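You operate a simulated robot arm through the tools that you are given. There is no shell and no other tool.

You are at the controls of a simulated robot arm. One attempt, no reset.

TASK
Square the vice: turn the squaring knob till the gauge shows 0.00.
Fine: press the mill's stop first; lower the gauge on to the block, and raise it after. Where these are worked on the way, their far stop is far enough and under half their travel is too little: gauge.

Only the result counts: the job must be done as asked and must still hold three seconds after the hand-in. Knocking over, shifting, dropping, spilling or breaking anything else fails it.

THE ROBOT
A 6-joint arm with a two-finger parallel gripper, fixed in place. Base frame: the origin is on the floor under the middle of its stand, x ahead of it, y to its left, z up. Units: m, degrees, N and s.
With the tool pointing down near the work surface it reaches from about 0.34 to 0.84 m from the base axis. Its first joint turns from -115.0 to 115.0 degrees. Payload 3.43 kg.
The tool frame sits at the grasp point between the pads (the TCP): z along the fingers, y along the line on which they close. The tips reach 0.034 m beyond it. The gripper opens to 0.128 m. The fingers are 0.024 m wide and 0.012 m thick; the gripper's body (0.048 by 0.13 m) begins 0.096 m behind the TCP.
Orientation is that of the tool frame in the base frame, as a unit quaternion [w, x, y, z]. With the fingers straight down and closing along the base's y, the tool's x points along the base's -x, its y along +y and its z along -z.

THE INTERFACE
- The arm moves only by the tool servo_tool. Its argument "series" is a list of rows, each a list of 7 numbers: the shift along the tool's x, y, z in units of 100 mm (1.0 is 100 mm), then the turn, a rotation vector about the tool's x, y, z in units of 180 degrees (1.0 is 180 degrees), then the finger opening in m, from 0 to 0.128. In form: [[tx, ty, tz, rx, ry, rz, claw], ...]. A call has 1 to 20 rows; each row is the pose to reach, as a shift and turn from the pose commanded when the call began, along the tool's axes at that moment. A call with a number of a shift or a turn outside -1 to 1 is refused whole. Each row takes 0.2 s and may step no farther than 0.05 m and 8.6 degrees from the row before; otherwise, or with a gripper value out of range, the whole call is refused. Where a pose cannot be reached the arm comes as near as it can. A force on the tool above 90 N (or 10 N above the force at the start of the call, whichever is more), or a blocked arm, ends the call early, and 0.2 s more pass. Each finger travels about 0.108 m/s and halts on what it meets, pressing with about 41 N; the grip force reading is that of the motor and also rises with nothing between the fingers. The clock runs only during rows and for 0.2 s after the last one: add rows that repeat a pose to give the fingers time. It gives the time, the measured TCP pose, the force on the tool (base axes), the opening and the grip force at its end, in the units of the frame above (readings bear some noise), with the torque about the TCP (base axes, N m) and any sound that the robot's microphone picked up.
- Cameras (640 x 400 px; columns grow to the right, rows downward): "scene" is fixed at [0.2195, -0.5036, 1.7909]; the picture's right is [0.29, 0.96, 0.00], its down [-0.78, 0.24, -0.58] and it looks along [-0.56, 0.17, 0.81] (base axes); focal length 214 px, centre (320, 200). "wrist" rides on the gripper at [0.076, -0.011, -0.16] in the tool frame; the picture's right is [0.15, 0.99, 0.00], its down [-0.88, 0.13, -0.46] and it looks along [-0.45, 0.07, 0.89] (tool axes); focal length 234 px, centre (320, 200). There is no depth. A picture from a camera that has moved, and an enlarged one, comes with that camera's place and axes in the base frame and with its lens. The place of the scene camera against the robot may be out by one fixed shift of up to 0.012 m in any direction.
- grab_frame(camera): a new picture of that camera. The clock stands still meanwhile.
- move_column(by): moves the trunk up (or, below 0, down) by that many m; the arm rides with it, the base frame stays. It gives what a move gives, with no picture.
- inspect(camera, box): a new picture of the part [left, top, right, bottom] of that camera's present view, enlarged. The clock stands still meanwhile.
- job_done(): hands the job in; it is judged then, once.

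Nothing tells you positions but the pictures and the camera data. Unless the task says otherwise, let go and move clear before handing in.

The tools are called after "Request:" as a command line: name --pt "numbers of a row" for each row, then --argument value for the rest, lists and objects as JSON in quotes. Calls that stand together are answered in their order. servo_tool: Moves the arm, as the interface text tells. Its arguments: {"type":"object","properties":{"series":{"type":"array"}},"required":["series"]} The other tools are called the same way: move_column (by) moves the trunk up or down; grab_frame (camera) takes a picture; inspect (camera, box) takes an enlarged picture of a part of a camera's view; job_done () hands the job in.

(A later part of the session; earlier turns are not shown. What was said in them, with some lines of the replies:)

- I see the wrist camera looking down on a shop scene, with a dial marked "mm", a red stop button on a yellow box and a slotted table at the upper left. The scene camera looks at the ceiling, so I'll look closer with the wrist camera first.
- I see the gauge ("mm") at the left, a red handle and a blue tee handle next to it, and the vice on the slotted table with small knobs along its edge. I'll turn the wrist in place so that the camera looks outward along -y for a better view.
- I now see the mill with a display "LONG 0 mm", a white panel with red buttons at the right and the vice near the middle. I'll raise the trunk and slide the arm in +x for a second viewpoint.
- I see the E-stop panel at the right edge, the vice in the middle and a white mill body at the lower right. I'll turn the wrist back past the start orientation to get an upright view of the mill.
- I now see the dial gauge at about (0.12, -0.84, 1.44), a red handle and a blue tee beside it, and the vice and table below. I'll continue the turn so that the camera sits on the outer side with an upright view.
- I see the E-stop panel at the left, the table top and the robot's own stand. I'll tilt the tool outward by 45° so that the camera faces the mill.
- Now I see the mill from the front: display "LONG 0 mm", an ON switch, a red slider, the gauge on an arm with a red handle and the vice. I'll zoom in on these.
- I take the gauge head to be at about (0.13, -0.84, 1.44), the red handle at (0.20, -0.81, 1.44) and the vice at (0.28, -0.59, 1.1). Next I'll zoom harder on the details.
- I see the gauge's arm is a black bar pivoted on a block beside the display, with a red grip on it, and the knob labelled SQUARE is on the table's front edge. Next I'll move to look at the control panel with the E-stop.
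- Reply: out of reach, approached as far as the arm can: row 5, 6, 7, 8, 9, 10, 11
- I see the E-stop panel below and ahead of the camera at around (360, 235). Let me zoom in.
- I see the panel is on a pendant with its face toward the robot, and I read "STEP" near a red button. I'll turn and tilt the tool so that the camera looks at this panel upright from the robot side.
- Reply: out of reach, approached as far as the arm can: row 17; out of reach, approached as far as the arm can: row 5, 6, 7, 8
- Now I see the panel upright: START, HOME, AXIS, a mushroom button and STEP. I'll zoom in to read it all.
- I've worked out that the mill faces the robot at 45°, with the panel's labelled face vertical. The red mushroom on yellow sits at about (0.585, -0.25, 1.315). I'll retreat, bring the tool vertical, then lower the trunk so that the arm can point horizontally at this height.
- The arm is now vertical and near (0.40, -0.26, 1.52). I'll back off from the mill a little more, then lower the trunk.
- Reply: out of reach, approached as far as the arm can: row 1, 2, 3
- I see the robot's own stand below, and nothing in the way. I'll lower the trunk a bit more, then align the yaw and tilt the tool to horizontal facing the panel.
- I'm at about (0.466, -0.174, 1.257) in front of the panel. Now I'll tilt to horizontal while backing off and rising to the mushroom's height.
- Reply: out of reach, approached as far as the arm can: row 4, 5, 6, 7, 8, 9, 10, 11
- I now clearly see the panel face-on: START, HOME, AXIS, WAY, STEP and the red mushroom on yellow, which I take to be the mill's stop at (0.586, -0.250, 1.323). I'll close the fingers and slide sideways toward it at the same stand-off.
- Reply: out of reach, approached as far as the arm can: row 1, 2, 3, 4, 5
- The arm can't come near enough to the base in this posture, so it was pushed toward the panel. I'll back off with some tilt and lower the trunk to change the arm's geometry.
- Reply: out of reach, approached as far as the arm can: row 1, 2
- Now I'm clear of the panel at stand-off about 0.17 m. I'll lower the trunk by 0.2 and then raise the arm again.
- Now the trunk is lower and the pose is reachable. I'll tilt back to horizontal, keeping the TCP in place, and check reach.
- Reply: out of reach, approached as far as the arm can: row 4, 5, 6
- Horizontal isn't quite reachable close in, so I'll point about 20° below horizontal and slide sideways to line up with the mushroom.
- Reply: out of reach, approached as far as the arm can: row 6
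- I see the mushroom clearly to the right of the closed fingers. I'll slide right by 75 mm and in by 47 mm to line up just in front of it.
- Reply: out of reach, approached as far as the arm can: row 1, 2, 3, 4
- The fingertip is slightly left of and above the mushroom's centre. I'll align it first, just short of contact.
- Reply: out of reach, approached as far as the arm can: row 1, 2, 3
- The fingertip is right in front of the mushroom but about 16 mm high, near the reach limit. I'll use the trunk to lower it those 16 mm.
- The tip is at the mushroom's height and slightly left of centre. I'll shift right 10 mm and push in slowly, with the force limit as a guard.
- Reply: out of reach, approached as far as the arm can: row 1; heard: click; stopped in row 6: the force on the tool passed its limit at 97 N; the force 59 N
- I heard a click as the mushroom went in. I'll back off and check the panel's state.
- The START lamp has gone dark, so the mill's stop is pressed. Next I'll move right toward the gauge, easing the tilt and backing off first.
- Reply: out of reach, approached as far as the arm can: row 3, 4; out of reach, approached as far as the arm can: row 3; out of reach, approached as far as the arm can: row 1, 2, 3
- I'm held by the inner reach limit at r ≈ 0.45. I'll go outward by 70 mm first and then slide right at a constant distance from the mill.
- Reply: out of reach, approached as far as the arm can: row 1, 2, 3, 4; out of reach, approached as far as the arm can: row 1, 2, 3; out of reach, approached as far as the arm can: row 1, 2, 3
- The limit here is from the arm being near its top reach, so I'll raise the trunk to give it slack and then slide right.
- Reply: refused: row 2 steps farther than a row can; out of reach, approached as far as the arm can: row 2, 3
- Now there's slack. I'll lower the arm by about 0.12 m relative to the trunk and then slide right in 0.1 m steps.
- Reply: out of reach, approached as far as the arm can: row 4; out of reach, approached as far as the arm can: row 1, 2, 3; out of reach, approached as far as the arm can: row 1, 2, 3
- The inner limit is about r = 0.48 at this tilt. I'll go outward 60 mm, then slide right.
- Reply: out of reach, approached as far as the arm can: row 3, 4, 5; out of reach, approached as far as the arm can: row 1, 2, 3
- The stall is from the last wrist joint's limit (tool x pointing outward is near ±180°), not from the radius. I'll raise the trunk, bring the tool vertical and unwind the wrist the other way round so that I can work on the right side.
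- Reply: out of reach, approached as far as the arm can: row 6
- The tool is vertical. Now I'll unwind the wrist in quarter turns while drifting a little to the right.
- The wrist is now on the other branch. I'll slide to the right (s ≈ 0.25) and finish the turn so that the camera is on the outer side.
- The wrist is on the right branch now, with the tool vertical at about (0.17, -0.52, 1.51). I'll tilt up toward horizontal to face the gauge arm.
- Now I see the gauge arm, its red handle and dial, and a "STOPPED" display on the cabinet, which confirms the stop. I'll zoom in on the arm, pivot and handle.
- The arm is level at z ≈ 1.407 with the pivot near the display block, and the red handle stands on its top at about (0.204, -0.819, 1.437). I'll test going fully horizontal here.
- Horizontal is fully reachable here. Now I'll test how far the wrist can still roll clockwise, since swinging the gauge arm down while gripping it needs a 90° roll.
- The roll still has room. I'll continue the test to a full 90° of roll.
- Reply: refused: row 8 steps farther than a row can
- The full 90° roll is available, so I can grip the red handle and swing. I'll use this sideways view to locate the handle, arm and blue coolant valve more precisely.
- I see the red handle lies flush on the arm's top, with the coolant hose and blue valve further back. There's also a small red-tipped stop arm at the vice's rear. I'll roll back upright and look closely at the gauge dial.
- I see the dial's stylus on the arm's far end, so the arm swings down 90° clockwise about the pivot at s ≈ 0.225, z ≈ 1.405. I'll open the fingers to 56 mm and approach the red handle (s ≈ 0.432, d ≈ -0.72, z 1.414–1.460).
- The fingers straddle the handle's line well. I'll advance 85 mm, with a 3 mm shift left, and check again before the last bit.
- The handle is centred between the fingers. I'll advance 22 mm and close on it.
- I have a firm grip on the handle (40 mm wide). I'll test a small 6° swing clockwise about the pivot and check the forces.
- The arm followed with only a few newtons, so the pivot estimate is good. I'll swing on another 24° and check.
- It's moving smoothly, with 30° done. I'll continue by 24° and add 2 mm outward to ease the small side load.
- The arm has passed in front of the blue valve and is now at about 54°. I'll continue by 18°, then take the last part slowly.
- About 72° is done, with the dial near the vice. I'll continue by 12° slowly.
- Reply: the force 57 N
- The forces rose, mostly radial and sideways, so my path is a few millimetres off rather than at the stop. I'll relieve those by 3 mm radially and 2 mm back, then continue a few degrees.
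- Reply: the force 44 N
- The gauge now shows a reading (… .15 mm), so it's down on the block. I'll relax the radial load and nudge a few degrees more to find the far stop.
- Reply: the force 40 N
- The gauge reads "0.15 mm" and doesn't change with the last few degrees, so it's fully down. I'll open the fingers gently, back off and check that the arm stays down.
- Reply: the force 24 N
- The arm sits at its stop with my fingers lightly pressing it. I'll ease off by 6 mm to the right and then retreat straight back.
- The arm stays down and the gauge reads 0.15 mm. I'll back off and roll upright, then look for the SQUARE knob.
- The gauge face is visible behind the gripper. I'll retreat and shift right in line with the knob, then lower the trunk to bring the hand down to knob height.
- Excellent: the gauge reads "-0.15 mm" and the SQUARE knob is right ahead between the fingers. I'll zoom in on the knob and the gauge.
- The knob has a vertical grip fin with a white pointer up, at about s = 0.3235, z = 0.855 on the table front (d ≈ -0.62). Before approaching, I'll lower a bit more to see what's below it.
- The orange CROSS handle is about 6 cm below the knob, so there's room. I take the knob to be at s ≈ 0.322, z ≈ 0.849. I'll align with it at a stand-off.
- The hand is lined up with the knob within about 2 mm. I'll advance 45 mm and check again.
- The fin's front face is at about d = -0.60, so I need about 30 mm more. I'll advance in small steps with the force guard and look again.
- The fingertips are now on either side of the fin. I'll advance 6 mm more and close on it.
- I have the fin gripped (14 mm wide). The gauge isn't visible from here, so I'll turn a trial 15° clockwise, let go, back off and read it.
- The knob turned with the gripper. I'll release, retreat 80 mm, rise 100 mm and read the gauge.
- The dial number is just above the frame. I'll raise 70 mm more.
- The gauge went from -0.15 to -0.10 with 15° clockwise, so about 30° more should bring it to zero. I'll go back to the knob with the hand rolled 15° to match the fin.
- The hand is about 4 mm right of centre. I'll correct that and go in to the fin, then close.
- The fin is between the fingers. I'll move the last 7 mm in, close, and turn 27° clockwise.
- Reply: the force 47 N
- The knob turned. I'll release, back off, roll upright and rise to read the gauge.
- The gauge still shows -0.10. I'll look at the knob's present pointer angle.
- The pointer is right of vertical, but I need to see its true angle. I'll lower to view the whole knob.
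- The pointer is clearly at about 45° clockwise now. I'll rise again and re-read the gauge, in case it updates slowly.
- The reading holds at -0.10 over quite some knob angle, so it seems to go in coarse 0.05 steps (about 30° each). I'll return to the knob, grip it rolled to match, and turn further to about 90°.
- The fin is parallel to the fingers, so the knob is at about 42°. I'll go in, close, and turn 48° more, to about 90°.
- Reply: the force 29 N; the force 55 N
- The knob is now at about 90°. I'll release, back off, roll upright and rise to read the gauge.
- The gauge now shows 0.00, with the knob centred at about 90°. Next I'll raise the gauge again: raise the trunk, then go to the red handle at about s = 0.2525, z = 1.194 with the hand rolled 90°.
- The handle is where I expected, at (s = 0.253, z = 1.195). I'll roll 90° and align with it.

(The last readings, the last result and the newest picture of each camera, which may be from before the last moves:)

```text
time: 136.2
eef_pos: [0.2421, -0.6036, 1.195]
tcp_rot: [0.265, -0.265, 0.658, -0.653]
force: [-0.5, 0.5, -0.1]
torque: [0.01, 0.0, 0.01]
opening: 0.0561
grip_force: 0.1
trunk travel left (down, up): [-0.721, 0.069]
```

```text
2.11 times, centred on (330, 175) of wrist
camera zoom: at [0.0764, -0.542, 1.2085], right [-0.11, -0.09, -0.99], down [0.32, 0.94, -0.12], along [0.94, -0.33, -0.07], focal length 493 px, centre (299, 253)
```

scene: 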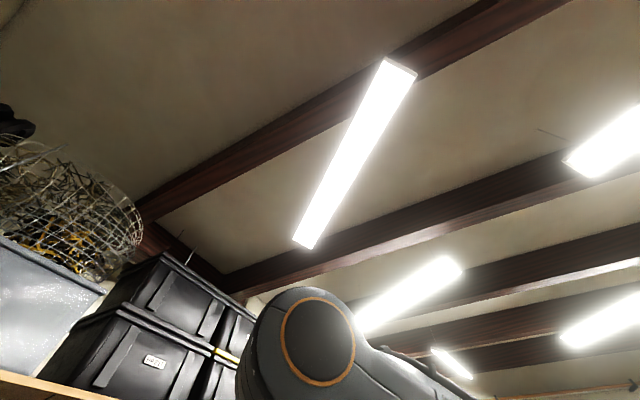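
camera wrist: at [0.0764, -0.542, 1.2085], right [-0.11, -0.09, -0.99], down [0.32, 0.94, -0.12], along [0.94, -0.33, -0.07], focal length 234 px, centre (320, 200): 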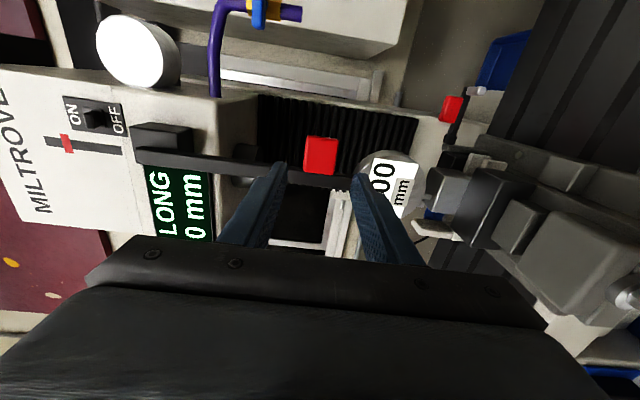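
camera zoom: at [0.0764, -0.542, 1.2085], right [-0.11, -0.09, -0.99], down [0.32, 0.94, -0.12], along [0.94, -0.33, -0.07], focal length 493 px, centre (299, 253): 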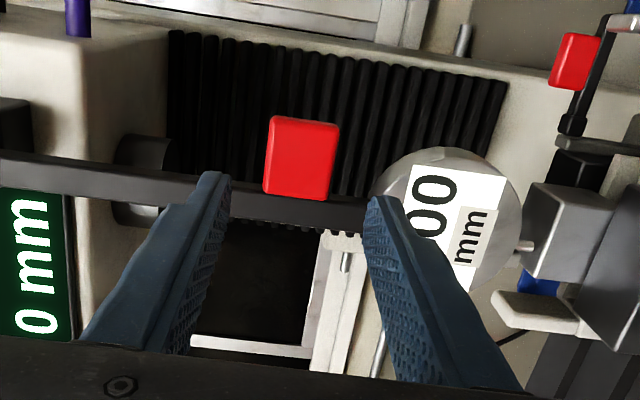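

The hand is within 2 mm of the handle's centre. I'll go in and close on it.

Request:
servo_tool --pt "-0.02 0 0.3 0 0 0 0.056" --pt "-0.02 0 0.6 0 0 0 0.056" --pt "-0.02 0 0.88 0 0 0 0.056"

Request:
inspect --camera "wrist" --box '[230, 80, 430, 270]'

```text
time: 137.0
eef_pos: [0.3051, -0.6651, 1.1944]
tcp_rot: [0.264, -0.266, 0.659, -0.652]
force: [0.0, 0.0, -0.4]
torque: [0.0, 0.03, -0.02]
opening: 0.0559
grip_force: 0.1
trunk travel left (down, up): [-0.721, 0.069]
```

```text
2.11 times, centred on (330, 175) of wrist
camera zoom: at [0.1395, -0.6039, 1.2079], right [-0.11, -0.09, -0.99], down [0.32, 0.94, -0.12], along [0.94, -0.33, -0.07], focal length 493 px, centre (299, 253)
```

zoom: 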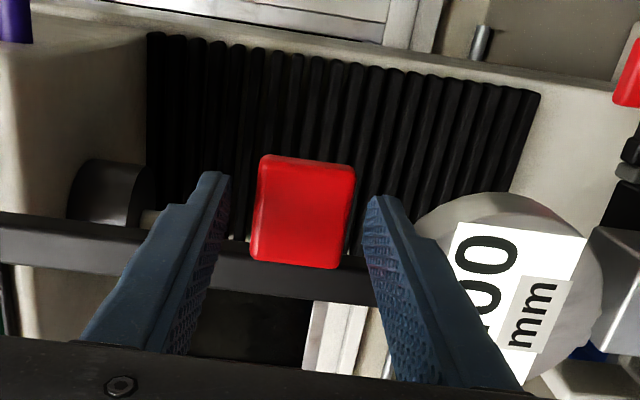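

The handle is between the fingers. I'll advance 25 mm and grip it.

Request:
servo_tool --pt "0 0 0.12 0 0 0 0.056" --pt "0 0 0.25 0 0 0 0.056" --pt "0 0 0.25 0 0 0 0.045" --pt "0 0 0.25 0 0 0 0.03" --pt "0 0 0.25 0 0 0 0.03"

Request:
inspect --camera "wrist" --box '[230, 80, 430, 270]'

```text
time: 138.2
eef_pos: [0.3216, -0.682, 1.1919]
tcp_rot: [0.264, -0.266, 0.659, -0.652]
force: [-1.0, 0.4, -13.2]
torque: [-1.07, 0.35, -0.44]
opening: 0.0395
grip_force: 44.9
trunk travel left (down, up): [-0.721, 0.069]
```

```text
2.11 times, centred on (330, 175) of wrist
camera zoom: at [0.1572, -0.6202, 1.2067], right [-0.11, -0.09, -0.99], down [0.32, 0.94, -0.12], along [0.94, -0.33, -0.08], focal length 493 px, centre (299, 253)
```

zoom: 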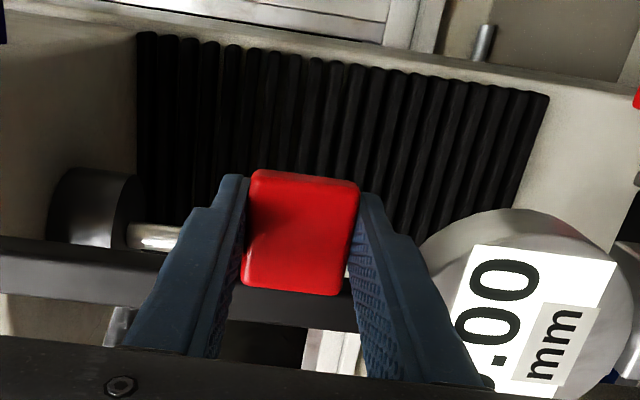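

I have the handle again. Now I'll swing the gauge up (counter-clockwise) in 24° stages along the refined circle.

Request:
servo_tool --pt "0.11 -0.022 0 0 0 -0.0167 0.03" --pt "0.22 -0.049 0 0 0 -0.0333 0.03" --pt "0.433 -0.12 0 0 0 -0.0667 0.03" --pt "0.638 -0.214 0 0 0 -0.1 0.03" --pt "0.832 -0.328 0 0 0 -0.1333 0.03"

Request:
grab_frame --camera "wrist"

```text
time: 139.4
eef_pos: [0.261, -0.7427, 1.2269]
tcp_rot: [-0.122, 0.395, -0.59, 0.693]
force: [-11.4, -1.8, -25.9]
torque: [-0.78, 0.12, -0.27]
opening: 0.0399
grip_force: 44.7
trunk travel left (down, up): [-0.721, 0.069]
```

```text
taken
camera wrist: at [0.1051, -0.673, 1.2702], right [-0.39, -0.36, -0.85], down [0.22, 0.85, -0.47], along [0.89, -0.37, -0.25], focal length 234 px, centre (320, 200)
```

wrist: 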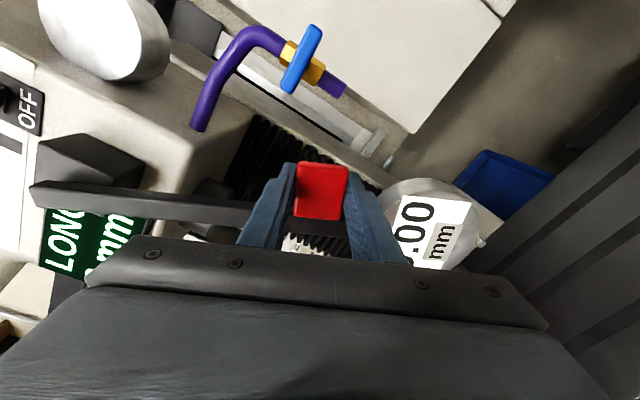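

The gauge arm lifts smoothly. I'll continue with the next 24°, easing 2 mm outward along the arm.

Request:
servo_tool --pt "0.22 -0.034 0 0 0 -0.0333 0.03" --pt "0.433 -0.1 0 0 0 -0.0667 0.03" --pt "0.638 -0.194 0 0 0 -0.1 0.03" --pt "0.832 -0.308 0 0 0 -0.1333 0.03"

Request:
grab_frame --camera "wrist"

```text
time: 140.4
eef_pos: [0.2171, -0.7871, 1.2939]
tcp_rot: [0.024, 0.511, -0.492, 0.704]
force: [-3.7, 1.2, -11.0]
torque: [-1.01, -0.03, 0.36]
opening: 0.0403
grip_force: 44.6
trunk travel left (down, up): [-0.721, 0.069]
```

```text
taken
camera wrist: at [0.0762, -0.7028, 1.3584], right [-0.6, -0.58, -0.55], down [0.03, 0.67, -0.74], along [0.8, -0.46, -0.39], focal length 234 px, centre (320, 200)
```

wrist: 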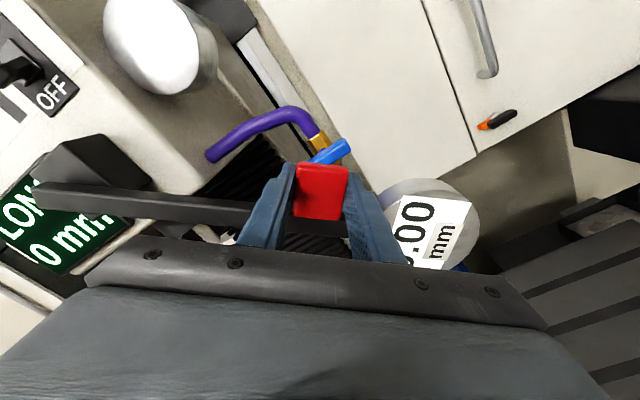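

It's going well, with low forces. I'll continue with another 24°.

Request:
servo_tool --pt "0.22 -0.049 0 0 0 -0.0333 0.03" --pt "0.433 -0.12 0 0 0 -0.0667 0.03" --pt "0.638 -0.214 0 0 0 -0.1 0.03" --pt "0.832 -0.328 0 0 0 -0.1333 0.03"

Request:
grab_frame --camera "wrist"

```text
time: 141.4
eef_pos: [0.196, -0.8083, 1.3751]
tcp_rot: [0.169, 0.603, -0.374, 0.684]
force: [14.7, -5.4, -9.1]
torque: [-0.68, 0.41, 0.62]
opening: 0.0397
grip_force: 44.7
trunk travel left (down, up): [-0.721, 0.069]
```

```text
taken
camera wrist: at [0.0764, -0.7033, 1.4534], right [-0.71, -0.69, -0.17], down [-0.22, 0.44, -0.87], along [0.67, -0.58, -0.46], focal length 234 px, centre (320, 200)
```

wrist: 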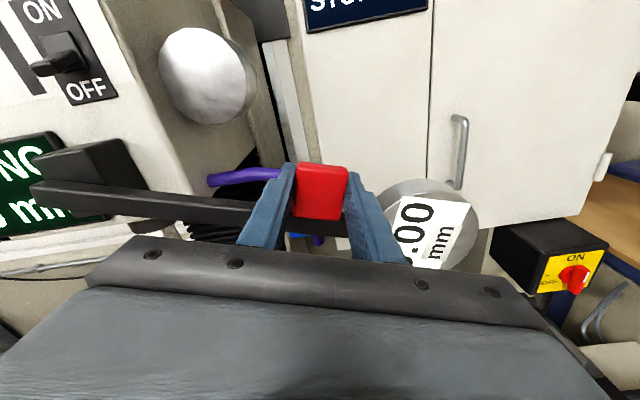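

About 18° remain. I'll swing these up to the original level.

Request:
servo_tool --pt "0.22 -0.049 0 0 0 -0.0333 0.03" --pt "0.433 -0.12 0 0 0 -0.0667 0.03" --pt "0.535 -0.165 0 0 0 -0.0833 0.03" --pt "0.638 -0.214 0 0 0 -0.1 0.03"

Request:
grab_frame --camera "wrist"

```text
time: 142.4
eef_pos: [0.1965, -0.8082, 1.44]
tcp_rot: [0.274, 0.654, -0.277, 0.649]
force: [32.3, 13.9, -10.7]
torque: [-0.38, -0.78, 0.68]
opening: 0.0397
grip_force: 44.6
trunk travel left (down, up): [-0.721, 0.069]
```

```text
taken
camera wrist: at [0.094, -0.6861, 1.5185], right [-0.71, -0.69, 0.15], down [-0.42, 0.24, -0.88], along [0.57, -0.68, -0.46], focal length 234 px, centre (320, 200)
```

wrist: 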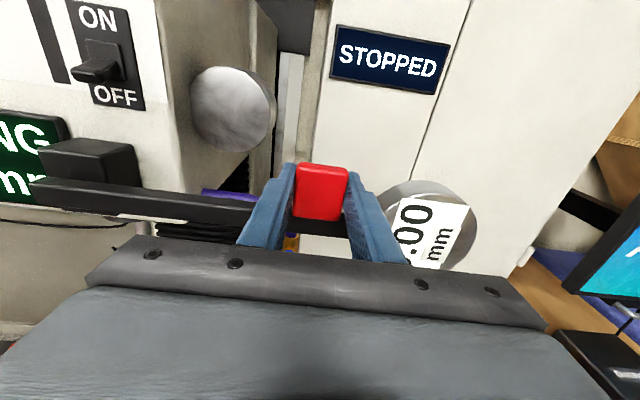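

The arm is back level where it began. I'll nudge it 2° further up to be sure that it's at its upper stop, relieving the radial load.

Request:
servo_tool --pt "0 -0.02 0 0 0 0 0.03" --pt "0.037 -0.025 0 0 0 -0.0055 0.03" --pt "0.074 -0.03 0 0 0 -0.011 0.03"

```text
time: 143.2
eef_pos: [0.1969, -0.8072, 1.4422]
tcp_rot: [0.285, 0.661, -0.269, 0.641]
force: [15.0, 15.3, -34.2]
torque: [1.02, -0.38, 0.79]
opening: 0.0408
grip_force: 45.2
trunk travel left (down, up): [-0.721, 0.069]
```

It resists with 34 N and hardly moves, so it's at the upper stop. I'll open the fingers, retreat and verify that it stays up.

Request:
servo_tool --pt "0 0 0 0 0 0 0.045" --pt "0 0 0 0 0 0 0.056" --pt "0 0 0 0 0 0 0.056" --pt "0 0 -0.2 0 0 0 0.056" --pt "0 0 -0.5 0 0 0 0.056" --pt "0 0 -0.8 0 0 0 0.056" --pt "0 0 -1.0 0 0 0 0.056"

Request:
servo_tool --pt "0 0 -0.3 0 0 0.011 0.056" --pt "0 0 -0.6 0 0 0.011 0.056" --pt "0 0 -0.9 0 0 0.011 0.056"

Request:
grab_frame --camera "wrist"

Request:
inspect --camera "wrist" --box '[230, 90, 410, 210]'

```text
time: 144.8
eef_pos: [0.1278, -0.7341, 1.4497]
tcp_rot: [0.285, 0.658, -0.266, 0.644]
force: [-0.1, -0.1, -0.8]
torque: [0.0, 0.0, 0.02]
opening: 0.0562
grip_force: 0.0
trunk travel left (down, up): [-0.721, 0.069]
```

```text
time: 145.6
eef_pos: [0.0647, -0.6695, 1.4517]
tcp_rot: [0.274, 0.654, -0.279, 0.648]
force: [0.5, 0.2, 0.1]
torque: [0.01, -0.01, -0.04]
opening: 0.0563
grip_force: 0.0
trunk travel left (down, up): [-0.721, 0.069]
```

```text
taken
camera wrist: at [-0.0369, -0.5479, 1.5293], right [-0.71, -0.69, 0.14], down [-0.41, 0.24, -0.88], along [0.57, -0.68, -0.46], focal length 234 px, centre (320, 200)
```

wrist: 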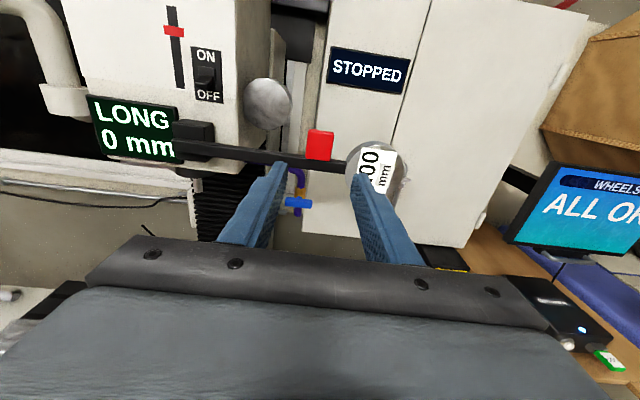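

```text
3.33 times, centred on (320, 150) of wrist
camera zoom: at [-0.0369, -0.5479, 1.5293], right [-0.71, -0.69, 0.14], down [-0.41, 0.24, -0.88], along [0.57, -0.68, -0.46], focal length 781 px, centre (320, 367)
```

zoom: 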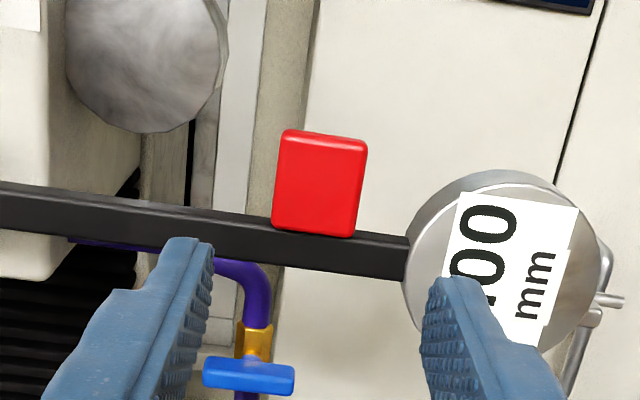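

The gauge arm stays up at its stop, the display says STOPPED and the blue valve looks untouched. I'll move further clear and do a last check.

Request:
servo_tool --pt "0.1 -0.2 -0.1 0 0 0 0.056" --pt "0.2 -0.5 -0.2 0 0 0 0.056" --pt "0.2 -0.8 -0.2 0 0 0 0.056" --pt "0.2 -0.8 -0.2 0 0 0 0.056" --pt "0.2 -0.8 -0.2 0 0 0 0.056" --pt "0.2 -0.8 -0.2 0 0 0 0.056" --pt "0.2 -0.8 -0.2 0 0 0 0.056" --pt "0.2 -0.8 -0.2 0 0 0 0.056" --pt "0.2 -0.8 -0.2 0 0 0 0.056"

Request:
grab_frame --camera "wrist"

Request:
inspect --camera "wrist" --box '[350, 100, 470, 210]'

```text
time: 147.6
eef_pos: [0.1078, -0.5999, 1.4712]
tcp_rot: [0.274, 0.654, -0.278, 0.648]
force: [-0.9, 0.5, 0.1]
torque: [0.0, 0.0, 0.01]
opening: 0.0562
grip_force: 0.1
trunk travel left (down, up): [-0.721, 0.069]
```

```text
taken
camera wrist: at [0.0054, -0.4782, 1.5492], right [-0.71, -0.69, 0.14], down [-0.41, 0.24, -0.88], along [0.57, -0.68, -0.46], focal length 234 px, centre (320, 200)
```

wrist: 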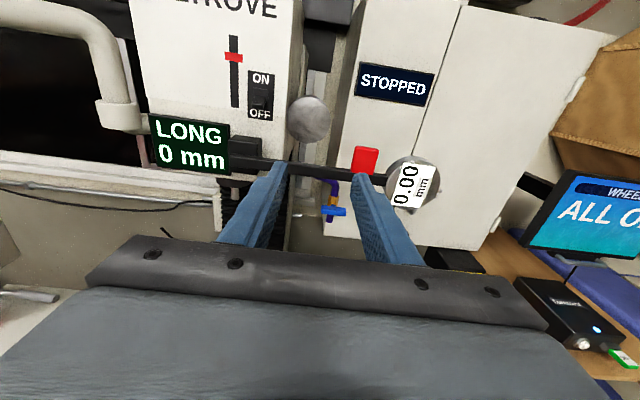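

```text
3.64 times, centred on (410, 155) of wrist
camera zoom: at [0.0054, -0.4782, 1.5492], right [-0.71, -0.69, 0.14], down [-0.41, 0.24, -0.88], along [0.57, -0.68, -0.46], focal length 852 px, centre (-7, 364)
```

zoom: 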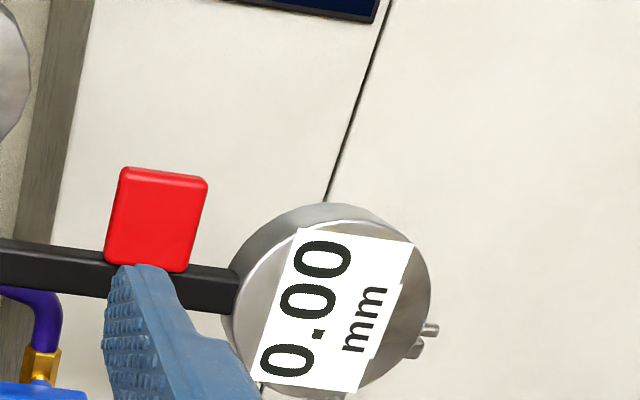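

The gauge is up at its stop and still shows 0.00 mm. The mill display reads STOPPED, and the hand is clear of everything, so I'm handing the job in.

Request:
job_done

```text
The job is handed in.
```

The vice is squared: the gauge reads 0.00 mm, and I've handed the job in. I don't have a verdict back, only confirmation that it was received.

- **Mill stop:** I pressed the red mushroom button first. It clicked, the START lamp went out and the display now reads STOPPED.
- **Gauge:** I swung it down on to the block, where it read -0.15 mm. After squaring I swung it back up against its upper stop, and it stayed there after I let go.
- **Squaring knob:** I turned it clockwise in three goes to about 90° from where it began. The reading went from -0.15 to -0.10 to 0.00. It seems to change in steps of 0.05 mm every 30° or so, so 90° should sit near the middle of the 0.00 step.

The arm is clear of the mill. In the final picture the coolant valve by the gauge and the "LONG 0 mm" display look unchanged. I never saw anything shift or fall.
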